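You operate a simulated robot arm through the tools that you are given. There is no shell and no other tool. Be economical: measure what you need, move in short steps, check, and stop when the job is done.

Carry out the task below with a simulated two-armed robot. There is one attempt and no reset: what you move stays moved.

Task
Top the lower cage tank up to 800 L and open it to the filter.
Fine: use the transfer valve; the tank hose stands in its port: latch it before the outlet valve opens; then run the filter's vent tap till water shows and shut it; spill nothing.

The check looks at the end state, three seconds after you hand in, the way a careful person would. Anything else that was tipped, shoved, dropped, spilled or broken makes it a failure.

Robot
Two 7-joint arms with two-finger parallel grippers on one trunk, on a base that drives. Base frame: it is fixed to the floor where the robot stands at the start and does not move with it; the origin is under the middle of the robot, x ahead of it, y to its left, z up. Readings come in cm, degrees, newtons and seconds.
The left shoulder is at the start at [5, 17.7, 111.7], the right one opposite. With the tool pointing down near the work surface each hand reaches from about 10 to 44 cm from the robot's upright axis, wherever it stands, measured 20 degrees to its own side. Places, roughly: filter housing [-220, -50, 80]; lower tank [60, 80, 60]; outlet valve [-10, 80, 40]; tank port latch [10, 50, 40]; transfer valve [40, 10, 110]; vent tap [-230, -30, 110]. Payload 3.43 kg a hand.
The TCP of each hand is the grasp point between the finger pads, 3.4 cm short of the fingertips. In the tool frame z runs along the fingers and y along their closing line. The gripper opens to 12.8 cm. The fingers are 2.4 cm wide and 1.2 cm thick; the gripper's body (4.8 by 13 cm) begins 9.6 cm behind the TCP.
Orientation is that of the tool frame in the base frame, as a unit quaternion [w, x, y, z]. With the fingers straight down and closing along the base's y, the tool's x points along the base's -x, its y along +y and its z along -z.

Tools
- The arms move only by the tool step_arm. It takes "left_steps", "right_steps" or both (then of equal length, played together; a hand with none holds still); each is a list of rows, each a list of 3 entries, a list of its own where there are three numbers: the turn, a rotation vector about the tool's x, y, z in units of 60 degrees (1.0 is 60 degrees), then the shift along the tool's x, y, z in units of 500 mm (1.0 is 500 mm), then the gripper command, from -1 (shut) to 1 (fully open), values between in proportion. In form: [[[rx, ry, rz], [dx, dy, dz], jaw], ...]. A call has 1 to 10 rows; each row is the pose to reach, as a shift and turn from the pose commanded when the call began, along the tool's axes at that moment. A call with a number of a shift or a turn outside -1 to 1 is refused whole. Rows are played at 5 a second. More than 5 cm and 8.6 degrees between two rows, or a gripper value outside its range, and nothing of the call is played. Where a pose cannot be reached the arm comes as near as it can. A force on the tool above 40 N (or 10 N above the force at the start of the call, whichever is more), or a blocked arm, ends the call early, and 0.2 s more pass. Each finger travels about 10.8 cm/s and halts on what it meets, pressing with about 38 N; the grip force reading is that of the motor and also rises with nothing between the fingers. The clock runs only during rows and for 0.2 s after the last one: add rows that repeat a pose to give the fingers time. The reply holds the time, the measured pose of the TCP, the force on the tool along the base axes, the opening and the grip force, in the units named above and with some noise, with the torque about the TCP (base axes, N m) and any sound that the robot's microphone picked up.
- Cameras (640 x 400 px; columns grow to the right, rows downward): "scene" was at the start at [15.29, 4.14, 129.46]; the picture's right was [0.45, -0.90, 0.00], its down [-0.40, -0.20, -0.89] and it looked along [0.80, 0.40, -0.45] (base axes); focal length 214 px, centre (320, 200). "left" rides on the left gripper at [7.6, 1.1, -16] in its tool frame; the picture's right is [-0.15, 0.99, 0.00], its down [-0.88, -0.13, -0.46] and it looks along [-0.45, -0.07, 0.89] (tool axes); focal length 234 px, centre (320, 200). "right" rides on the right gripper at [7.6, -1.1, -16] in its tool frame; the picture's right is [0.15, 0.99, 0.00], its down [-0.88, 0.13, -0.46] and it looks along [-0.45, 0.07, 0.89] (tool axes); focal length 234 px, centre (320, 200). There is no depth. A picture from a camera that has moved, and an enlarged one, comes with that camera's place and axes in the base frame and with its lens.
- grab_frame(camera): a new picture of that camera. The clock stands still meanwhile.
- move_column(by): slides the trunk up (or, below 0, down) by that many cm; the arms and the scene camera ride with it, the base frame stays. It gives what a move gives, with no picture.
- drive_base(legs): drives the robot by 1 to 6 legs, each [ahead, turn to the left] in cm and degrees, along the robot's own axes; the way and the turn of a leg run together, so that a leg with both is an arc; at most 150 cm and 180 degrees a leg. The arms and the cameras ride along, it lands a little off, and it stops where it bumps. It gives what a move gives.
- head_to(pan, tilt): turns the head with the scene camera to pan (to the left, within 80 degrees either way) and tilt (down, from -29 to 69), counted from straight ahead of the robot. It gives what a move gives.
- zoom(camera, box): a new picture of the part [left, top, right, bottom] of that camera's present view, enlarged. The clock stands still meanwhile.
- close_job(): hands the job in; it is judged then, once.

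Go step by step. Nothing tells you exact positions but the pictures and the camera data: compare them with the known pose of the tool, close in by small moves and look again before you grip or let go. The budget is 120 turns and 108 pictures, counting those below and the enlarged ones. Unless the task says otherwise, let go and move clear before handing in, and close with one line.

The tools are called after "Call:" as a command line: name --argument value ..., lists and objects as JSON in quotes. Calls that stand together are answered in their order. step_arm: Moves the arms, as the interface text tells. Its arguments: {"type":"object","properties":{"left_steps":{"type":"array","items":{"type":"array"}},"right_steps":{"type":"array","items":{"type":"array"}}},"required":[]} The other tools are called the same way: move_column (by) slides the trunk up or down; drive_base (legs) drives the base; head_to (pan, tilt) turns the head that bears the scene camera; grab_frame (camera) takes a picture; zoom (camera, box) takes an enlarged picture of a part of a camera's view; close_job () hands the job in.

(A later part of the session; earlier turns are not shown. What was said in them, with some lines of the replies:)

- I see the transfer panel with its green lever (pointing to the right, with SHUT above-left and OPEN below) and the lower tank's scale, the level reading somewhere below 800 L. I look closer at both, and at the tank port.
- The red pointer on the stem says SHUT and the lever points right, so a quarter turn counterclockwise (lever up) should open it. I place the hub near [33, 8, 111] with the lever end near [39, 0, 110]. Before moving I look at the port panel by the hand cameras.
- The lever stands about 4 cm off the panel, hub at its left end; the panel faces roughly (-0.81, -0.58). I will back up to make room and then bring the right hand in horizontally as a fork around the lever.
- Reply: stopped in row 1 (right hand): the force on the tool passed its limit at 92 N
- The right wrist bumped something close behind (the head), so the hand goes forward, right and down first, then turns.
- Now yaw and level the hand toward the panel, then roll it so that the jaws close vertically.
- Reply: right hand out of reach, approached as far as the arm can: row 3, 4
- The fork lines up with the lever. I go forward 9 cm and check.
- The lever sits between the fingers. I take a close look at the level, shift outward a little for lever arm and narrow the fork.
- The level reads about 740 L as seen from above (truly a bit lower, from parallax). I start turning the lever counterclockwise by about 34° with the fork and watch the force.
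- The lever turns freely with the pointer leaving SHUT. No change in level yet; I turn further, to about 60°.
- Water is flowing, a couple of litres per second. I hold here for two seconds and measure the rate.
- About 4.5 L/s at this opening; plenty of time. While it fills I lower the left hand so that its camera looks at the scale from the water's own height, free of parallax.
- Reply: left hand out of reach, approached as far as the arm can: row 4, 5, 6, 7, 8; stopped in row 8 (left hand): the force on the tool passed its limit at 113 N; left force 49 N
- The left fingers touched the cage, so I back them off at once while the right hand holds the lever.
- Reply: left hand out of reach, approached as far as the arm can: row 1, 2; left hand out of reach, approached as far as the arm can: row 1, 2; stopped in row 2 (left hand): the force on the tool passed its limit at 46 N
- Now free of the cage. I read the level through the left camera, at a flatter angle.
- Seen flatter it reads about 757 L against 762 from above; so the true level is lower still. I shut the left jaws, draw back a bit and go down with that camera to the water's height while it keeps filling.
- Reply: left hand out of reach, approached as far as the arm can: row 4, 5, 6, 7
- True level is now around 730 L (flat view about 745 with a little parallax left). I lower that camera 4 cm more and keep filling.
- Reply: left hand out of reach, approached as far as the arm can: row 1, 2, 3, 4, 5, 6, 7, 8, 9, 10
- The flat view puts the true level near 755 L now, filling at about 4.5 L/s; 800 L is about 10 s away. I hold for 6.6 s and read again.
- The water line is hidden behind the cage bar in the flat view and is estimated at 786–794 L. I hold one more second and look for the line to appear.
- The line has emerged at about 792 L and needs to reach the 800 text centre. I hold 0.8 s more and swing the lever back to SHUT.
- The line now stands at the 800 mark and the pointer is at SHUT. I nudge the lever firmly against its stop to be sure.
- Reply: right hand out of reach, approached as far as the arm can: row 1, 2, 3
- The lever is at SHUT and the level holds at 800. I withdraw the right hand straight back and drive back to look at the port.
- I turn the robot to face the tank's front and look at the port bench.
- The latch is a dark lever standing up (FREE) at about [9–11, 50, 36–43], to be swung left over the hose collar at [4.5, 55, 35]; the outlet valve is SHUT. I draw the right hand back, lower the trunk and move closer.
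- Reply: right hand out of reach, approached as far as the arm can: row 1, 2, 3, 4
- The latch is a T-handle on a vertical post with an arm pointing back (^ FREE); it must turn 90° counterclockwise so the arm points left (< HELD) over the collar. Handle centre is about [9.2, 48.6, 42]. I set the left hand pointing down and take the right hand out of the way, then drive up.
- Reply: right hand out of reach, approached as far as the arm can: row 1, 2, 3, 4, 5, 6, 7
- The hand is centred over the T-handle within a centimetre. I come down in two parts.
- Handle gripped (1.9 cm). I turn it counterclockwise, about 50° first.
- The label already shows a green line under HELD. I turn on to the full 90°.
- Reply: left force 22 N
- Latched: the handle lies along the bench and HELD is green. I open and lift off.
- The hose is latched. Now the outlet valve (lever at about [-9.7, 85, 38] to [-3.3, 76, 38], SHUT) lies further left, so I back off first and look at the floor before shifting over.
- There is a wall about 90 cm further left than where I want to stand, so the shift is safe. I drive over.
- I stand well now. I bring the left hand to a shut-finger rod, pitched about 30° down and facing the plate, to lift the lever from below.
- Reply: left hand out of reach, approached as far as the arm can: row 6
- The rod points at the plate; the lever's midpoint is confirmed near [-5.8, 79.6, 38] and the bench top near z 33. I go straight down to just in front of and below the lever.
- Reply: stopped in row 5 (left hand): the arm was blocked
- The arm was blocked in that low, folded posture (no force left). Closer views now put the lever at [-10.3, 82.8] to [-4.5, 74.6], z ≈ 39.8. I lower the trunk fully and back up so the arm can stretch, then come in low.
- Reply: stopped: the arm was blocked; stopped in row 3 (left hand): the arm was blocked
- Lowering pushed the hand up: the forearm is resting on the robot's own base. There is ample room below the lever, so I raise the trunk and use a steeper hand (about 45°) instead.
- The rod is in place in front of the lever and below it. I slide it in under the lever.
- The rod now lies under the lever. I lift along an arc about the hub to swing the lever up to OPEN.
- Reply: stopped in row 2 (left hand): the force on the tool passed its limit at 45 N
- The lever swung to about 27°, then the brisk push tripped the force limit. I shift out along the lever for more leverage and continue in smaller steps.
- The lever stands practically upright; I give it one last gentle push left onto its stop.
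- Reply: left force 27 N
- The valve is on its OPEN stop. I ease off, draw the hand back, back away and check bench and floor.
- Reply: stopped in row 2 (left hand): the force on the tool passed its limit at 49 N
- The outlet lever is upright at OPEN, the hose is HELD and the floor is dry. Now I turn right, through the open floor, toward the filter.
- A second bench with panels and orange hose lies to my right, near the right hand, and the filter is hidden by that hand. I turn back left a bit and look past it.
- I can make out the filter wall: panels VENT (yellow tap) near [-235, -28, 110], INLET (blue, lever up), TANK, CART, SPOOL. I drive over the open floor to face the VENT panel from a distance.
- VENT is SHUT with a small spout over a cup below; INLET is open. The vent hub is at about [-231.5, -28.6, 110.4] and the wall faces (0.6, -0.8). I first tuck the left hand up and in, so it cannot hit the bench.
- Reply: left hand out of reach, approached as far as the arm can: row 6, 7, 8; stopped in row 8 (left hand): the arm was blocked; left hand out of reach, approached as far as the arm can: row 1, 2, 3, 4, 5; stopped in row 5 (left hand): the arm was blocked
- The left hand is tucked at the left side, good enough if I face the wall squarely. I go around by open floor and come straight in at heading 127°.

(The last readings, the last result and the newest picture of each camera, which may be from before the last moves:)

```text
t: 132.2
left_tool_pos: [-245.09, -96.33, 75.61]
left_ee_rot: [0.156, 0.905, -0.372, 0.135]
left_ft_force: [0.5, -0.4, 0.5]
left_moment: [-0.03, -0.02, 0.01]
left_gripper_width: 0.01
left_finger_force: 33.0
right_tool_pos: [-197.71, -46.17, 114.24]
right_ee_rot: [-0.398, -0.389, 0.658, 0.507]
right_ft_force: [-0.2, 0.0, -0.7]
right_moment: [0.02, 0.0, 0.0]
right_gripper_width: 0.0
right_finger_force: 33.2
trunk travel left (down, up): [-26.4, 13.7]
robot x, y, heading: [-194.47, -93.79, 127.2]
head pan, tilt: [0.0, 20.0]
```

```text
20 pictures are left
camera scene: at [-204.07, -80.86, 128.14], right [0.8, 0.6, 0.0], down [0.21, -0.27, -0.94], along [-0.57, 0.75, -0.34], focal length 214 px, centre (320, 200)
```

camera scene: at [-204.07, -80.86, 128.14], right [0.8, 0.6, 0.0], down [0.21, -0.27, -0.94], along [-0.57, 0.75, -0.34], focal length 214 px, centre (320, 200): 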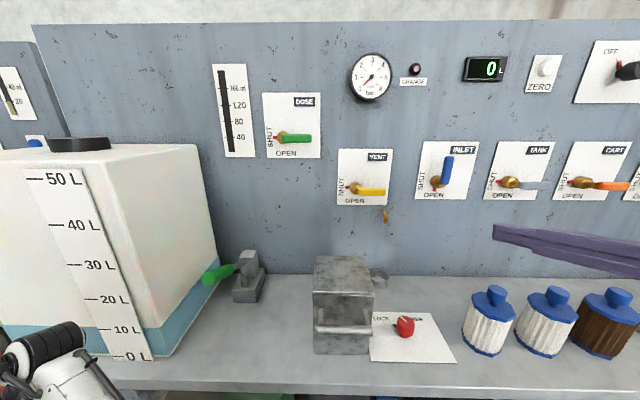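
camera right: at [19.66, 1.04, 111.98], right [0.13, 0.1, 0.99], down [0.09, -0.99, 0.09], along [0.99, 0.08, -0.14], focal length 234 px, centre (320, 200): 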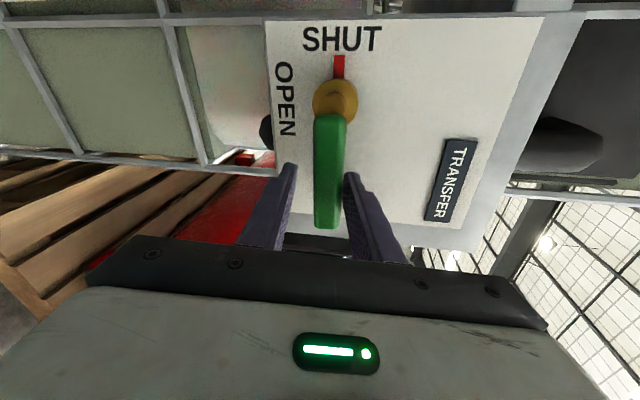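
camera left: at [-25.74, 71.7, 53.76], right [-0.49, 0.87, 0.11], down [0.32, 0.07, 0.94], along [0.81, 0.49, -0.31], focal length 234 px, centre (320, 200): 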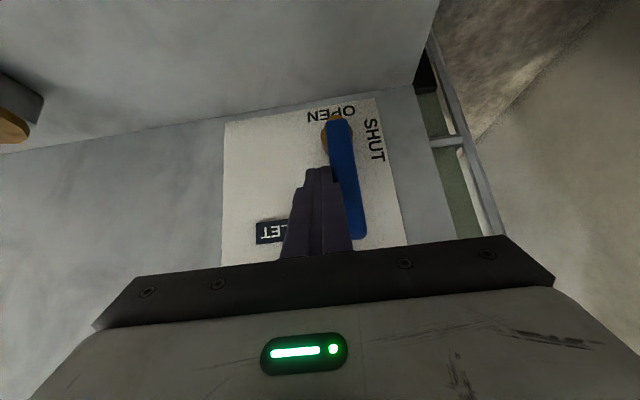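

Facing the VENT panel; lever from hub [-232, -28.7, 110.5] to the right, 8 cm long. I drive 10 cm closer and bring the right hand, jaws vertical, in front of it.

Call:
drive_base --legs '[[10, 0]]'

Call:
step_arm --right_steps '[[[0, -0.13, 0], [0.027, -0.001, 0.068], -0.2], [[0, -0.26, 0], [0.053, -0.002, 0.137], -0.2], [[0, -0.39, 0], [0.08, -0.003, 0.205], -0.2], [[0, -0.525, 0], [0.106, -0.004, 0.274], -0.2]]'

Call:
grab_frame --camera "right"

Call:
grab_frame --camera "scene"

```text
t: 133.4
left_tool_pos: [-250.02, -89.98, 75.49]
left_ee_rot: [0.155, 0.909, -0.361, 0.137]
left_ft_force: [0.2, -0.1, 0.0]
left_moment: [0.02, 0.03, -0.03]
left_gripper_width: 0.0
left_finger_force: 33.0
right_tool_pos: [-203.23, -38.92, 114.46]
right_ee_rot: [-0.4, -0.39, 0.657, 0.507]
right_ft_force: [-0.3, 0.0, -0.3]
right_moment: [0.01, 0.01, 0.01]
right_gripper_width: 0.03
right_finger_force: 33.2
trunk travel left (down, up): [-26.4, 13.7]
robot x, y, heading: [-199.74, -86.55, 127.6]
head pan, tilt: [0.0, 20.0]
stopped in leg 1: the robot was blocked; the commanded pose is now the measured one
```

```text
t: 134.4
left_tool_pos: [-250.08, -90.08, 75.36]
left_ee_rot: [0.154, 0.91, -0.361, 0.138]
left_ft_force: [-0.8, -0.2, -0.8]
left_moment: [0.0, 0.0, -0.01]
left_gripper_width: 0.0
left_finger_force: 32.8
right_tool_pos: [-217.83, -38.88, 112.76]
right_ee_rot: [-0.205, -0.236, 0.74, 0.596]
right_ft_force: [-0.5, -1.6, 0.7]
right_moment: [0.01, -0.05, -0.24]
right_gripper_width: 5.12
right_finger_force: 0.0
right hand out of reach, approached as far as the arm can: row 1, 2, 3
trunk travel left (down, up): [-26.4, 13.7]
robot x, y, heading: [-200.17, -86.23, 127.1]
head pan, tilt: [0.0, 20.0]
```

```text
19 pictures are left
camera right: at [-214.6, -56.1, 115.0], right [-0.22, 0.09, 0.97], down [0.96, 0.19, 0.2], along [-0.16, 0.98, -0.13], focal length 234 px, centre (320, 200)
```

right: 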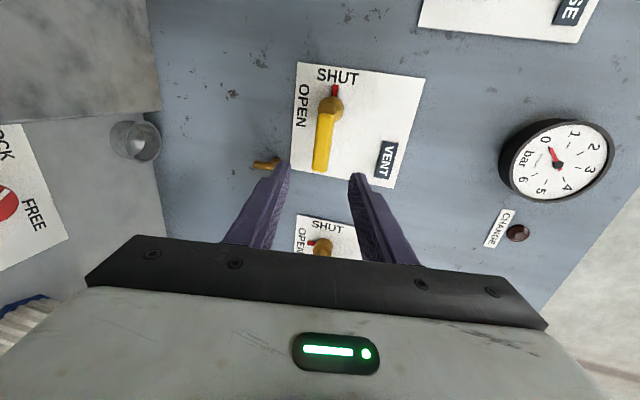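

```text
18 pictures are left
camera scene: at [-209.48, -73.7, 128.21], right [0.8, 0.6, 0.0], down [0.2, -0.27, -0.94], along [-0.57, 0.75, -0.34], focal length 214 px, centre (320, 200)
```

scene: 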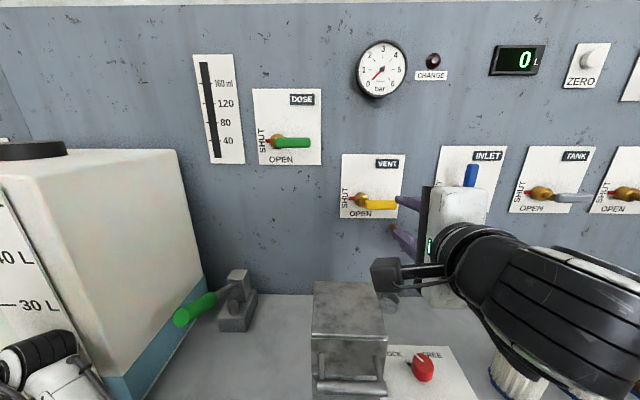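

The base just touched the bench, so I back off 2 cm, then slide the fork forward around the lever.

Call:
drive_base --legs '[[-2, 0]]'

Call:
step_arm --right_steps '[[[0, 0, 0], [0, 0.004, 0.08], -0.2], [[0, 0, 0], [0.002, 0.008, 0.16], -0.2], [[0, 0, 0], [0.002, 0.01, 0.24], -0.2]]'

Call:
grab_frame --camera "right"

```text
t: 135.2
left_tool_pos: [-248.94, -91.36, 75.32]
left_ee_rot: [0.157, 0.908, -0.363, 0.14]
left_ft_force: [0.3, 0.2, 0.0]
left_moment: [-0.01, 0.04, 0.03]
left_gripper_width: 0.0
left_finger_force: 33.3
right_tool_pos: [-216.97, -40.28, 112.4]
right_ee_rot: [-0.205, -0.239, 0.741, 0.593]
right_ft_force: [-0.2, 0.6, -0.8]
right_moment: [0.01, 0.0, 0.02]
right_gripper_width: 5.12
right_finger_force: 0.1
trunk travel left (down, up): [-26.4, 13.7]
robot x, y, heading: [-198.69, -87.92, 127.2]
head pan, tilt: [0.0, 20.0]
```

```text
t: 136.0
left_tool_pos: [-249.06, -91.31, 75.28]
left_ee_rot: [0.155, 0.908, -0.363, 0.141]
left_ft_force: [0.1, 0.3, 0.4]
left_moment: [0.01, -0.02, 0.01]
left_gripper_width: 0.02
left_finger_force: 33.7
right_tool_pos: [-224.23, -30.83, 110.24]
right_ee_rot: [-0.206, -0.238, 0.741, 0.593]
right_ft_force: [-0.1, 0.1, 0.1]
right_moment: [0.01, -0.02, 0.03]
right_gripper_width: 5.14
right_finger_force: 0.0
trunk travel left (down, up): [-26.4, 13.7]
robot x, y, heading: [-198.5, -87.66, 127.3]
head pan, tilt: [0.0, 20.0]
```

```text
17 pictures are left
camera right: at [-220.7, -48.0, 112.79], right [-0.22, 0.09, 0.97], down [0.96, 0.19, 0.2], along [-0.17, 0.98, -0.13], focal length 234 px, centre (320, 200)
```

right: 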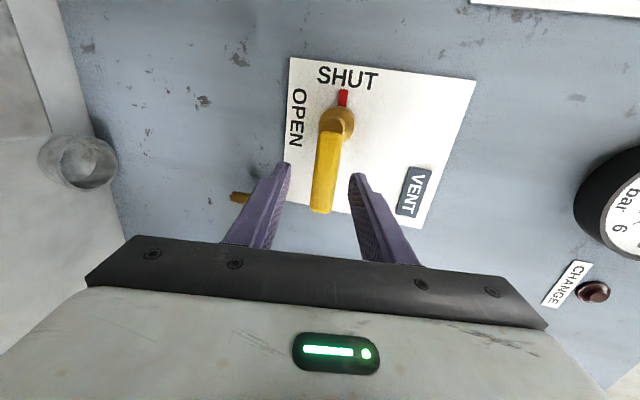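

Call:
step_arm --right_steps '[[[0, 0, 0], [-0.005, 0, 0.03], -0.2], [[0, 0, 0], [-0.01, 0, 0.056], -0.2], [[0, 0, 0], [-0.01, 0, 0.056], -0.4], [[0, 0, 0], [-0.01, 0, 0.056], -0.4]]'

Call:
step_arm --right_steps '[[[0, 0, -0.14], [0.0011, 0.0148, -0.0031], -0.4], [[0, 0, -0.28], [0.0044, 0.0294, -0.0062], -0.4], [[0, 0, -0.42], [0.01, 0.0434, -0.0092], -0.4], [[0, 0, -0.56], [0.0174, 0.0564, -0.012], -0.4], [[0, 0, -0.7], [0.0268, 0.068, -0.0144], -0.4]]'

Call:
grab_frame --camera "right"

```text
t: 137.0
left_tool_pos: [-249.09, -91.27, 75.21]
left_ee_rot: [0.155, 0.909, -0.362, 0.14]
left_ft_force: [0.1, -0.2, -0.4]
left_moment: [0.01, 0.01, 0.0]
left_gripper_width: 0.0
left_finger_force: 32.9
right_tool_pos: [-225.46, -28.39, 109.75]
right_ee_rot: [-0.206, -0.238, 0.741, 0.594]
right_ft_force: [0.3, -0.2, 1.2]
right_moment: [0.0, -0.02, -0.02]
right_gripper_width: 3.85
right_finger_force: 0.0
trunk travel left (down, up): [-26.4, 13.7]
robot x, y, heading: [-198.79, -87.83, 127.0]
head pan, tilt: [0.0, 20.0]
```

```text
t: 138.2
left_tool_pos: [-248.91, -91.27, 75.33]
left_ee_rot: [0.155, 0.908, -0.363, 0.14]
left_ft_force: [0.0, 0.3, -0.2]
left_moment: [0.0, 0.01, -0.01]
left_gripper_width: 0.01
left_finger_force: 33.5
right_tool_pos: [-226.51, -29.27, 113.28]
right_ee_rot: [0.022, -0.488, 0.606, 0.627]
right_ft_force: [2.3, 0.0, -1.5]
right_moment: [-0.04, 0.02, -0.03]
right_gripper_width: 3.93
right_finger_force: 1.0
trunk travel left (down, up): [-26.4, 13.7]
robot x, y, heading: [-198.6, -87.93, 127.1]
head pan, tilt: [0.0, 20.0]
```

```text
16 pictures are left
camera right: at [-220.34, -45.61, 111.04], right [-0.69, -0.34, 0.64], down [0.65, 0.11, 0.75], along [-0.33, 0.93, 0.15], focal length 234 px, centre (320, 200)
```

right: 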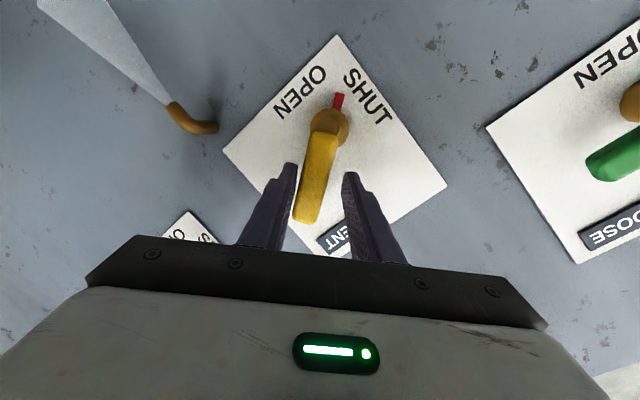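

A pale, spreading jet (air) comes from the spout. I hold the tap here a second and look again for water.

Call:
step_arm --right_steps '[[[0, 0, 0], [0, 0, 0], -0.4], [[0, 0, 0], [0, 0, 0], -0.4], [[0, 0, 0], [0, 0, 0], -0.4], [[0, 0, 0], [0, 0, 0], -0.4]]'

Call:
grab_frame --camera "right"

```text
t: 139.2
left_tool_pos: [-249.02, -91.43, 75.17]
left_ee_rot: [0.156, 0.908, -0.363, 0.142]
left_ft_force: [-0.1, -1.0, -0.6]
left_moment: [-0.03, -0.01, 0.01]
left_gripper_width: 0.0
left_finger_force: 33.5
right_tool_pos: [-226.41, -29.17, 113.27]
right_ee_rot: [0.019, -0.488, 0.607, 0.627]
right_ft_force: [-0.4, 0.9, 0.2]
right_moment: [-0.02, 0.0, 0.03]
right_gripper_width: 3.87
right_finger_force: 0.9
trunk travel left (down, up): [-26.4, 13.7]
robot x, y, heading: [-198.76, -87.45, 127.5]
head pan, tilt: [0.0, 20.0]
```

```text
15 pictures are left
camera right: at [-220.38, -45.66, 111.02], right [-0.69, -0.34, 0.64], down [0.65, 0.11, 0.75], along [-0.33, 0.93, 0.15], focal length 234 px, centre (320, 200)
```

right: 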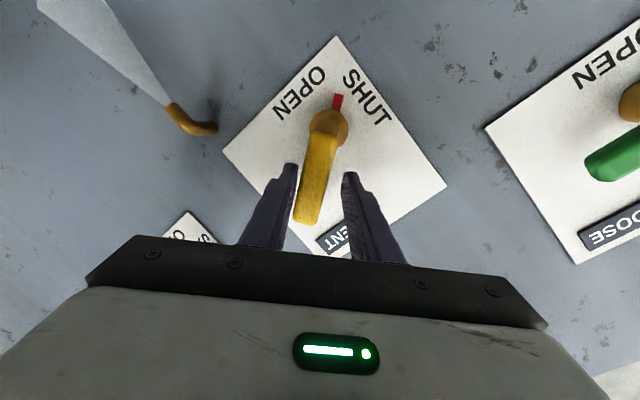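

Call:
step_arm --right_steps '[[[0, 0, 0], [0, 0, 0], -0.4], [[0, 0, 0], [0, 0, 0], -0.4], [[0, 0, 0], [0, 0, 0], -0.4], [[0, 0, 0], [0, 0, 0], -0.4], [[0, 0, 0], [0, 0, 0], -0.4], [[0, 0, 0], [0, 0, 0], -0.4], [[0, 0, 0], [0, 0, 0], -0.4]]'

Call:
grab_frame --camera "right"

```text
t: 140.8
left_tool_pos: [-248.93, -91.41, 75.15]
left_ee_rot: [0.155, 0.908, -0.364, 0.141]
left_ft_force: [0.1, -0.1, 0.4]
left_moment: [-0.02, 0.05, -0.03]
left_gripper_width: 0.0
left_finger_force: 33.1
right_tool_pos: [-226.4, -29.12, 113.2]
right_ee_rot: [0.02, -0.488, 0.606, 0.628]
right_ft_force: [-0.1, -0.7, 0.2]
right_moment: [-0.02, 0.03, 0.0]
right_gripper_width: 3.86
right_finger_force: 0.7
trunk travel left (down, up): [-26.4, 13.7]
robot x, y, heading: [-198.9, -88.19, 127.5]
head pan, tilt: [0.0, 20.0]
```

```text
14 pictures are left
camera right: at [-220.38, -45.65, 111.02], right [-0.69, -0.34, 0.64], down [0.65, 0.11, 0.75], along [-0.33, 0.93, 0.15], focal length 234 px, centre (320, 200)
```

right: 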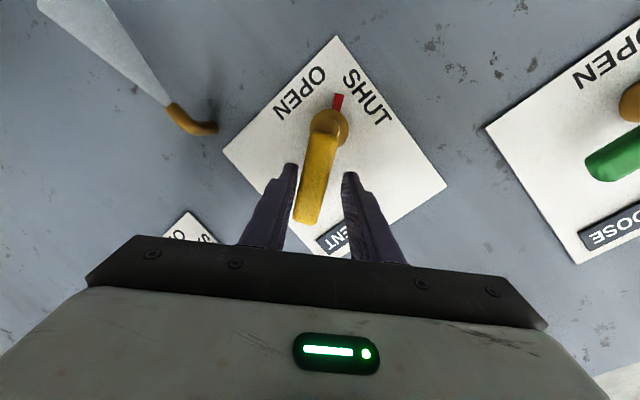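

Still air. I keep holding, two seconds at a time.

Call:
step_arm --right_steps '[[[0, 0, 0], [0, 0, 0], -0.4], [[0, 0, 0], [0, 0, 0], -0.4], [[0, 0, 0], [0, 0, 0], -0.4], [[0, 0, 0], [0, 0, 0], -0.4], [[0, 0, 0], [0, 0, 0], -0.4], [[0, 0, 0], [0, 0, 0], -0.4], [[0, 0, 0], [0, 0, 0], -0.4], [[0, 0, 0], [0, 0, 0], -0.4], [[0, 0, 0], [0, 0, 0], -0.4]]'

Call:
grab_frame --camera "right"

```text
t: 142.8
left_tool_pos: [-248.92, -91.22, 75.27]
left_ee_rot: [0.155, 0.908, -0.363, 0.141]
left_ft_force: [0.2, 0.7, -0.3]
left_moment: [0.01, -0.01, 0.0]
left_gripper_width: 0.03
left_finger_force: 33.2
right_tool_pos: [-226.47, -29.13, 113.29]
right_ee_rot: [0.021, -0.488, 0.607, 0.627]
right_ft_force: [-0.2, 0.0, -0.9]
right_moment: [0.01, 0.0, -0.01]
right_gripper_width: 3.85
right_finger_force: 0.1
trunk travel left (down, up): [-26.4, 13.7]
robot x, y, heading: [-198.84, -87.89, 127.5]
head pan, tilt: [0.0, 20.0]
```

```text
13 pictures are left
camera right: at [-220.38, -45.64, 111.02], right [-0.69, -0.34, 0.64], down [0.65, 0.11, 0.75], along [-0.33, 0.93, 0.15], focal length 234 px, centre (320, 200)
```

right: 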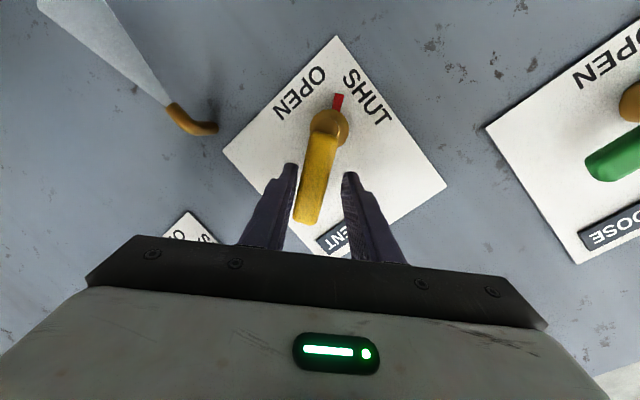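

Call:
zoom --camera "right" --box '[20, 0, 240, 150]'

```text
2.67 times, centred on (130, 75) of right
camera zoom: at [-220.38, -45.64, 111.02], right [-0.69, -0.34, 0.64], down [0.65, 0.11, 0.75], along [-0.33, 0.93, 0.15], focal length 624 px, centre (827, 533)
```

zoom: 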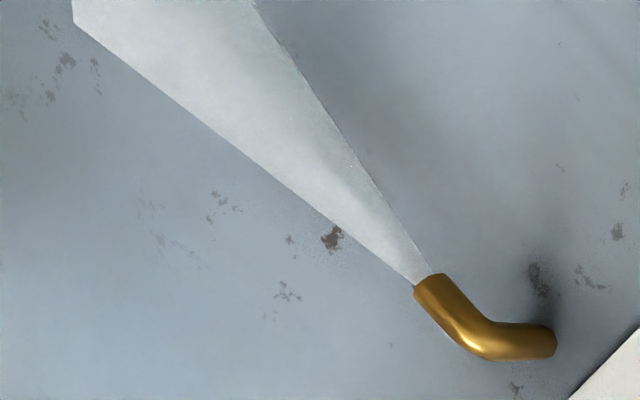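

That is plainly air. I open the tap a little further so the bleeding goes on faster, and check.

Call:
step_arm --right_steps '[[[0, 0, -0.14], [0.0011, 0.0148, -0.0022], -0.4], [[0, 0, -0.28], [0.0044, 0.0294, -0.004], -0.4], [[0, 0, -0.28], [0.0044, 0.0294, -0.004], -0.4], [[0, 0, -0.28], [0.0044, 0.0294, -0.004], -0.4], [[0, 0, -0.28], [0.0044, 0.0294, -0.004], -0.4], [[0, 0, -0.28], [0.0044, 0.0294, -0.004], -0.4], [[0, 0, -0.28], [0.0044, 0.0294, -0.004], -0.4]]'

Call:
grab_frame --camera "right"

```text
t: 144.4
left_tool_pos: [-248.96, -91.51, 75.24]
left_ee_rot: [0.156, 0.908, -0.363, 0.14]
left_ft_force: [-0.2, -0.5, -0.9]
left_moment: [0.01, -0.04, -0.02]
left_gripper_width: 0.01
left_finger_force: 32.7
right_tool_pos: [-227.24, -29.79, 114.37]
right_ee_rot: [0.112, -0.571, 0.529, 0.618]
right_ft_force: [-0.3, -0.2, -0.8]
right_moment: [0.03, -0.02, -0.02]
right_gripper_width: 3.85
right_finger_force: 0.1
trunk travel left (down, up): [-26.4, 13.7]
robot x, y, heading: [-198.5, -87.86, 127.1]
head pan, tilt: [0.0, 20.0]
```

```text
11 pictures are left
camera right: at [-219.62, -45.32, 110.88], right [-0.78, -0.48, 0.4], down [0.46, 0.0, 0.89], along [-0.43, 0.88, 0.22], focal length 234 px, centre (320, 200)
```

right: 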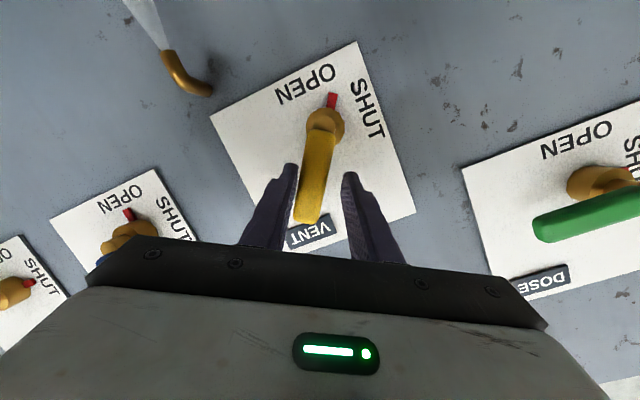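

Call:
step_arm --right_steps '[[[0, 0, 0], [0, 0, 0], -0.4], [[0, 0, 0], [0, 0, 0], -0.4], [[0, 0, 0], [0, 0, 0], -0.4], [[0, 0, 0], [0, 0, 0], -0.4], [[0, 0, 0], [0, 0, 0], -0.4], [[0, 0, 0], [0, 0, 0], -0.4], [[0, 0, 0], [0, 0, 0], -0.4], [[0, 0, 0], [0, 0, 0], -0.4], [[0, 0, 0], [0, 0, 0], -0.4], [[0, 0, 0], [0, 0, 0], -0.4]]'

Call:
zoom --camera "right" --box '[60, 0, 360, 180]'

```text
t: 146.6
left_tool_pos: [-249.05, -91.35, 75.24]
left_ee_rot: [0.156, 0.908, -0.362, 0.14]
left_ft_force: [-0.6, -0.2, 0.1]
left_moment: [0.01, -0.03, 0.02]
left_gripper_width: 0.0
left_finger_force: 33.0
right_tool_pos: [-227.32, -29.73, 114.37]
right_ee_rot: [0.111, -0.571, 0.528, 0.618]
right_ft_force: [1.1, 0.7, 0.6]
right_moment: [-0.04, 0.0, -0.02]
right_gripper_width: 3.86
right_finger_force: 0.2
trunk travel left (down, up): [-26.4, 13.7]
robot x, y, heading: [-198.46, -87.98, 127.3]
head pan, tilt: [0.0, 20.0]
```

```text
2.13 times, centred on (210, 90) of right
camera zoom: at [-219.62, -45.31, 110.88], right [-0.78, -0.48, 0.4], down [0.46, 0.0, 0.89], along [-0.43, 0.88, 0.22], focal length 500 px, centre (555, 435)
```

zoom: 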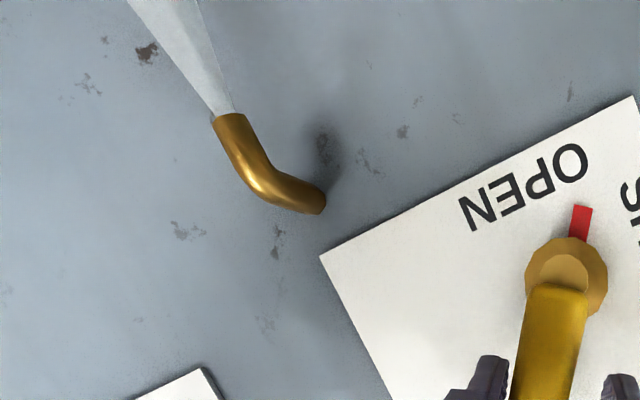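

Call:
step_arm --right_steps '[[[0, 0, 0], [0, 0, 0], -0.4], [[0, 0, 0], [0, 0, 0], -0.4], [[0, 0, 0], [0, 0, 0], -0.4], [[0, 0, 0], [0, 0, 0], -0.4], [[0, 0, 0], [0, 0, 0], -0.4], [[0, 0, 0], [0, 0, 0], -0.4], [[0, 0, 0], [0, 0, 0], -0.4], [[0, 0, 0], [0, 0, 0], -0.4], [[0, 0, 0], [0, 0, 0], -0.4], [[0, 0, 0], [0, 0, 0], -0.4]]'

Call:
zoom --camera "right" --box '[60, 0, 360, 180]'

```text
t: 148.8
left_tool_pos: [-248.95, -91.34, 75.25]
left_ee_rot: [0.156, 0.908, -0.363, 0.14]
left_ft_force: [0.1, -0.1, 0.1]
left_moment: [0.05, 0.0, -0.01]
left_gripper_width: 0.0
left_finger_force: 33.2
right_tool_pos: [-227.38, -29.77, 114.4]
right_ee_rot: [0.112, -0.571, 0.528, 0.618]
right_ft_force: [0.0, 0.5, -0.3]
right_moment: [0.03, 0.03, -0.04]
right_gripper_width: 3.83
right_finger_force: 0.0
trunk travel left (down, up): [-26.4, 13.7]
robot x, y, heading: [-198.77, -87.97, 127.2]
head pan, tilt: [0.0, 20.0]
```

```text
2.13 times, centred on (210, 90) of right
camera zoom: at [-219.62, -45.31, 110.88], right [-0.78, -0.48, 0.4], down [0.46, 0.0, 0.89], along [-0.43, 0.88, 0.22], focal length 500 px, centre (555, 435)
```

zoom: 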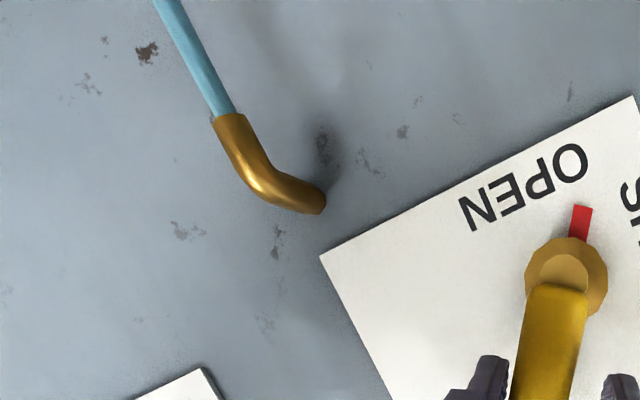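

Water shows. I shut the tap at once.

Call:
step_arm --right_steps '[[[0, 0, 0.14], [0.0011, -0.0148, 0.0018], -0.4], [[0, 0, 0.28], [0.0044, -0.0294, 0.004], -0.4], [[0, 0, 0.42], [0.01, -0.0434, 0.0064], -0.4], [[0, 0, 0.56], [0.0174, -0.0564, 0.0092], -0.4], [[0, 0, 0.7], [0.0268, -0.068, 0.0122], -0.4], [[0, 0, 0.84], [0.0378, -0.0784, 0.0152], -0.4], [[0, 0, 0.98], [0.05, -0.0872, 0.0184], -0.4], [[0, 0, 0.98], [0.06, -0.0925, 0.0205], -0.4], [[0, 0, 0.98], [0.065, -0.0945, 0.0216], -0.4]]'

Call:
grab_frame --camera "right"

```text
t: 150.8
left_tool_pos: [-248.96, -91.45, 75.31]
left_ee_rot: [0.156, 0.908, -0.362, 0.14]
left_ft_force: [1.0, -0.4, 0.0]
left_moment: [0.0, 0.01, -0.01]
left_gripper_width: 0.01
left_finger_force: 32.8
right_tool_pos: [-225.39, -28.65, 109.2]
right_ee_rot: [-0.207, -0.237, 0.739, 0.596]
right_ft_force: [0.5, 3.5, 11.6]
right_moment: [0.25, 0.01, -0.01]
right_gripper_width: 4.5
right_finger_force: 5.5
trunk travel left (down, up): [-26.4, 13.7]
robot x, y, heading: [-198.59, -87.85, 127.4]
head pan, tilt: [0.0, 20.0]
```

```text
8 pictures are left
camera right: at [-222.06, -45.73, 111.57], right [-0.22, 0.09, 0.97], down [0.96, 0.19, 0.2], along [-0.17, 0.98, -0.13], focal length 234 px, centre (320, 200)
```

right: 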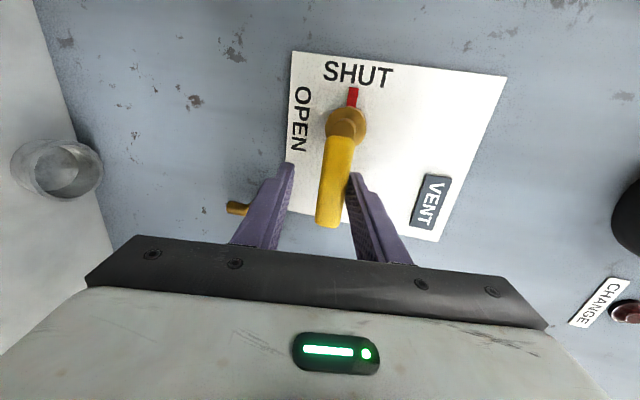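

The tap is hard on SHUT and the stream has stopped. I relax, open the fork slightly, withdraw and look over the bench.

Call:
step_arm --right_steps '[[[0, 0, 0], [0, 0.015, 0], -0.4], [[0, 0, 0], [0, 0.02, 0], -0.2], [[0, 0, 0], [0, 0.02, -0.06], -0.2], [[0, 0, 0], [0, 0.02, -0.13], -0.2], [[0, 0, 0], [0, 0.02, -0.2], -0.2], [[0, 0, 0], [0, 0.02, -0.27], -0.2]]'

Call:
drive_base --legs '[[-20, 0]]'

Call:
grab_frame --camera "scene"

```text
t: 152.2
left_tool_pos: [-249.02, -91.32, 75.24]
left_ee_rot: [0.155, 0.908, -0.363, 0.14]
left_ft_force: [0.6, 0.1, 0.4]
left_moment: [-0.02, -0.03, 0.01]
left_gripper_width: 0.0
left_finger_force: 33.2
right_tool_pos: [-217.92, -39.11, 112.84]
right_ee_rot: [-0.205, -0.238, 0.742, 0.592]
right_ft_force: [0.5, -0.6, 1.1]
right_moment: [-0.04, -0.04, 0.02]
right_gripper_width: 5.13
right_finger_force: 0.0
trunk travel left (down, up): [-26.4, 13.7]
robot x, y, heading: [-198.44, -88.01, 127.0]
head pan, tilt: [0.0, 20.0]
```

```text
t: 153.8
left_tool_pos: [-237.02, -106.98, 75.2]
left_ee_rot: [0.156, 0.907, -0.365, 0.139]
left_ft_force: [-0.8, -0.7, -0.7]
left_moment: [0.02, 0.02, -0.01]
left_gripper_width: 0.0
left_finger_force: 33.2
right_tool_pos: [-205.73, -54.62, 112.92]
right_ee_rot: [-0.204, -0.236, 0.741, 0.594]
right_ft_force: [0.3, 0.0, 0.1]
right_moment: [0.04, 0.01, -0.02]
right_gripper_width: 5.13
right_finger_force: 0.2
trunk travel left (down, up): [-26.4, 13.7]
robot x, y, heading: [-186.45, -103.45, 126.8]
head pan, tilt: [0.0, 20.0]
```

```text
7 pictures are left
camera scene: at [-196.5, -90.7, 128.15], right [0.8, 0.6, 0.0], down [0.21, -0.27, -0.94], along [-0.57, 0.75, -0.34], focal length 214 px, centre (320, 200)
```

scene: 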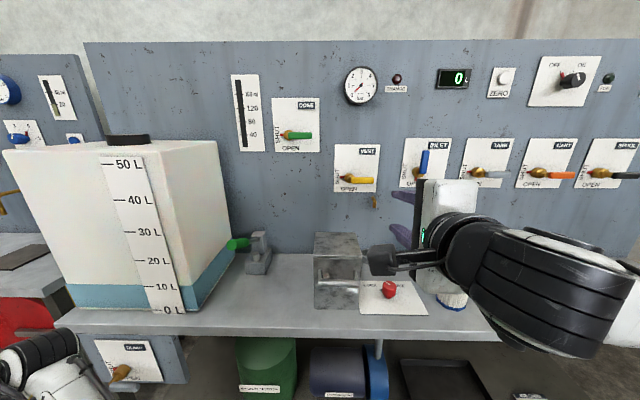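

Call:
zoom --camera "scene" --box '[300, 140, 460, 320]'

Call:
grab_frame --camera "right"

```text
2.22 times, centred on (380, 230) of scene
camera zoom: at [-196.5, -90.7, 128.15], right [0.8, 0.6, 0.0], down [0.21, -0.27, -0.94], along [-0.57, 0.75, -0.34], focal length 477 px, centre (187, 133)
```

zoom: 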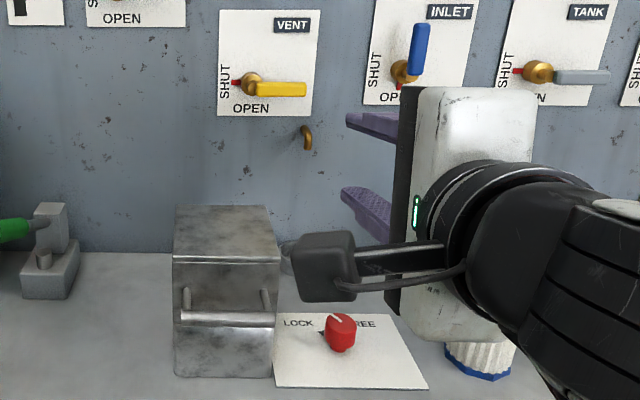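

```text
5 pictures are left
camera right: at [-202.48, -71.85, 115.32], right [-0.22, 0.09, 0.97], down [0.96, 0.19, 0.2], along [-0.16, 0.98, -0.13], focal length 234 px, centre (320, 200)
```

right: 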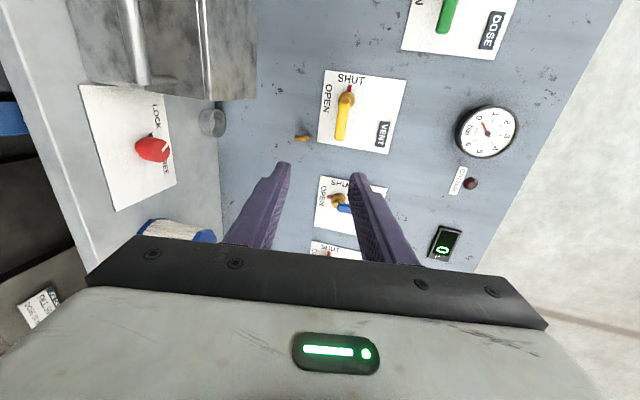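

VENT is shut, the cup has not overflowed and nothing on the bench has moved. I take one last look back at the tank.

Call:
head_to --pan -80 --tilt 15

Call:
grab_frame --camera "scene"

```text
t: 155.3
left_tool_pos: [-237.12, -106.98, 75.23]
left_ee_rot: [0.156, 0.907, -0.365, 0.139]
left_ft_force: [0.5, 0.0, 0.7]
left_moment: [0.03, 0.0, -0.01]
left_gripper_width: 0.01
left_finger_force: 32.5
right_tool_pos: [-205.82, -54.72, 112.96]
right_ee_rot: [-0.204, -0.236, 0.742, 0.593]
right_ft_force: [0.1, 0.5, -0.1]
right_moment: [0.0, -0.05, 0.0]
right_gripper_width: 5.12
right_finger_force: 0.1
trunk travel left (down, up): [-26.4, 13.7]
robot x, y, heading: [-186.58, -103.84, 126.8]
head pan, tilt: [-80.0, 15.0]
```

```text
4 pictures are left
camera scene: at [-184.55, -91.28, 128.95], right [0.73, -0.68, 0.0], down [-0.18, -0.19, -0.97], along [0.66, 0.71, -0.26], focal length 214 px, centre (320, 200)
```

scene: 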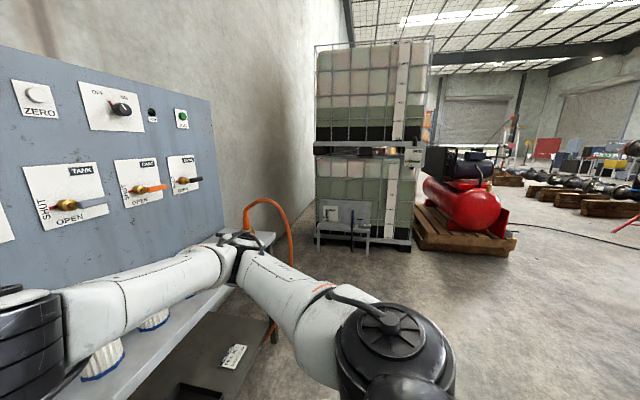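

Call:
zoom --camera "scene" --box '[310, 145, 430, 255]'

```text
3.64 times, centred on (370, 200) of scene
camera zoom: at [-184.55, -91.28, 128.95], right [0.73, -0.68, 0.0], down [-0.18, -0.19, -0.97], along [0.66, 0.71, -0.26], focal length 780 px, centre (138, 200)
```

zoom: 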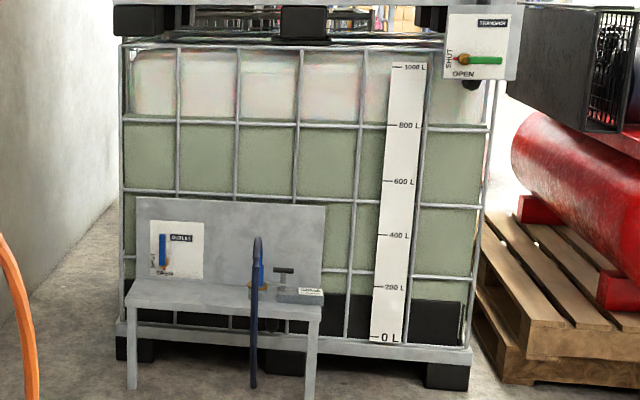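

The tank stands at the 800 mark, TRANSFER and VENT are shut, the hose is held, OUTLET is open and the floor is dry. Both hands are clear, so I hand in.

Call:
close_job

```text
The job is handed in.
```

The lower tank is topped up to the 800 L mark and open to the filter. The hose was latched before the outlet opened. The vent tap ran until water showed and is shut again, and I saw no spill at the bench, the cup or the floor.
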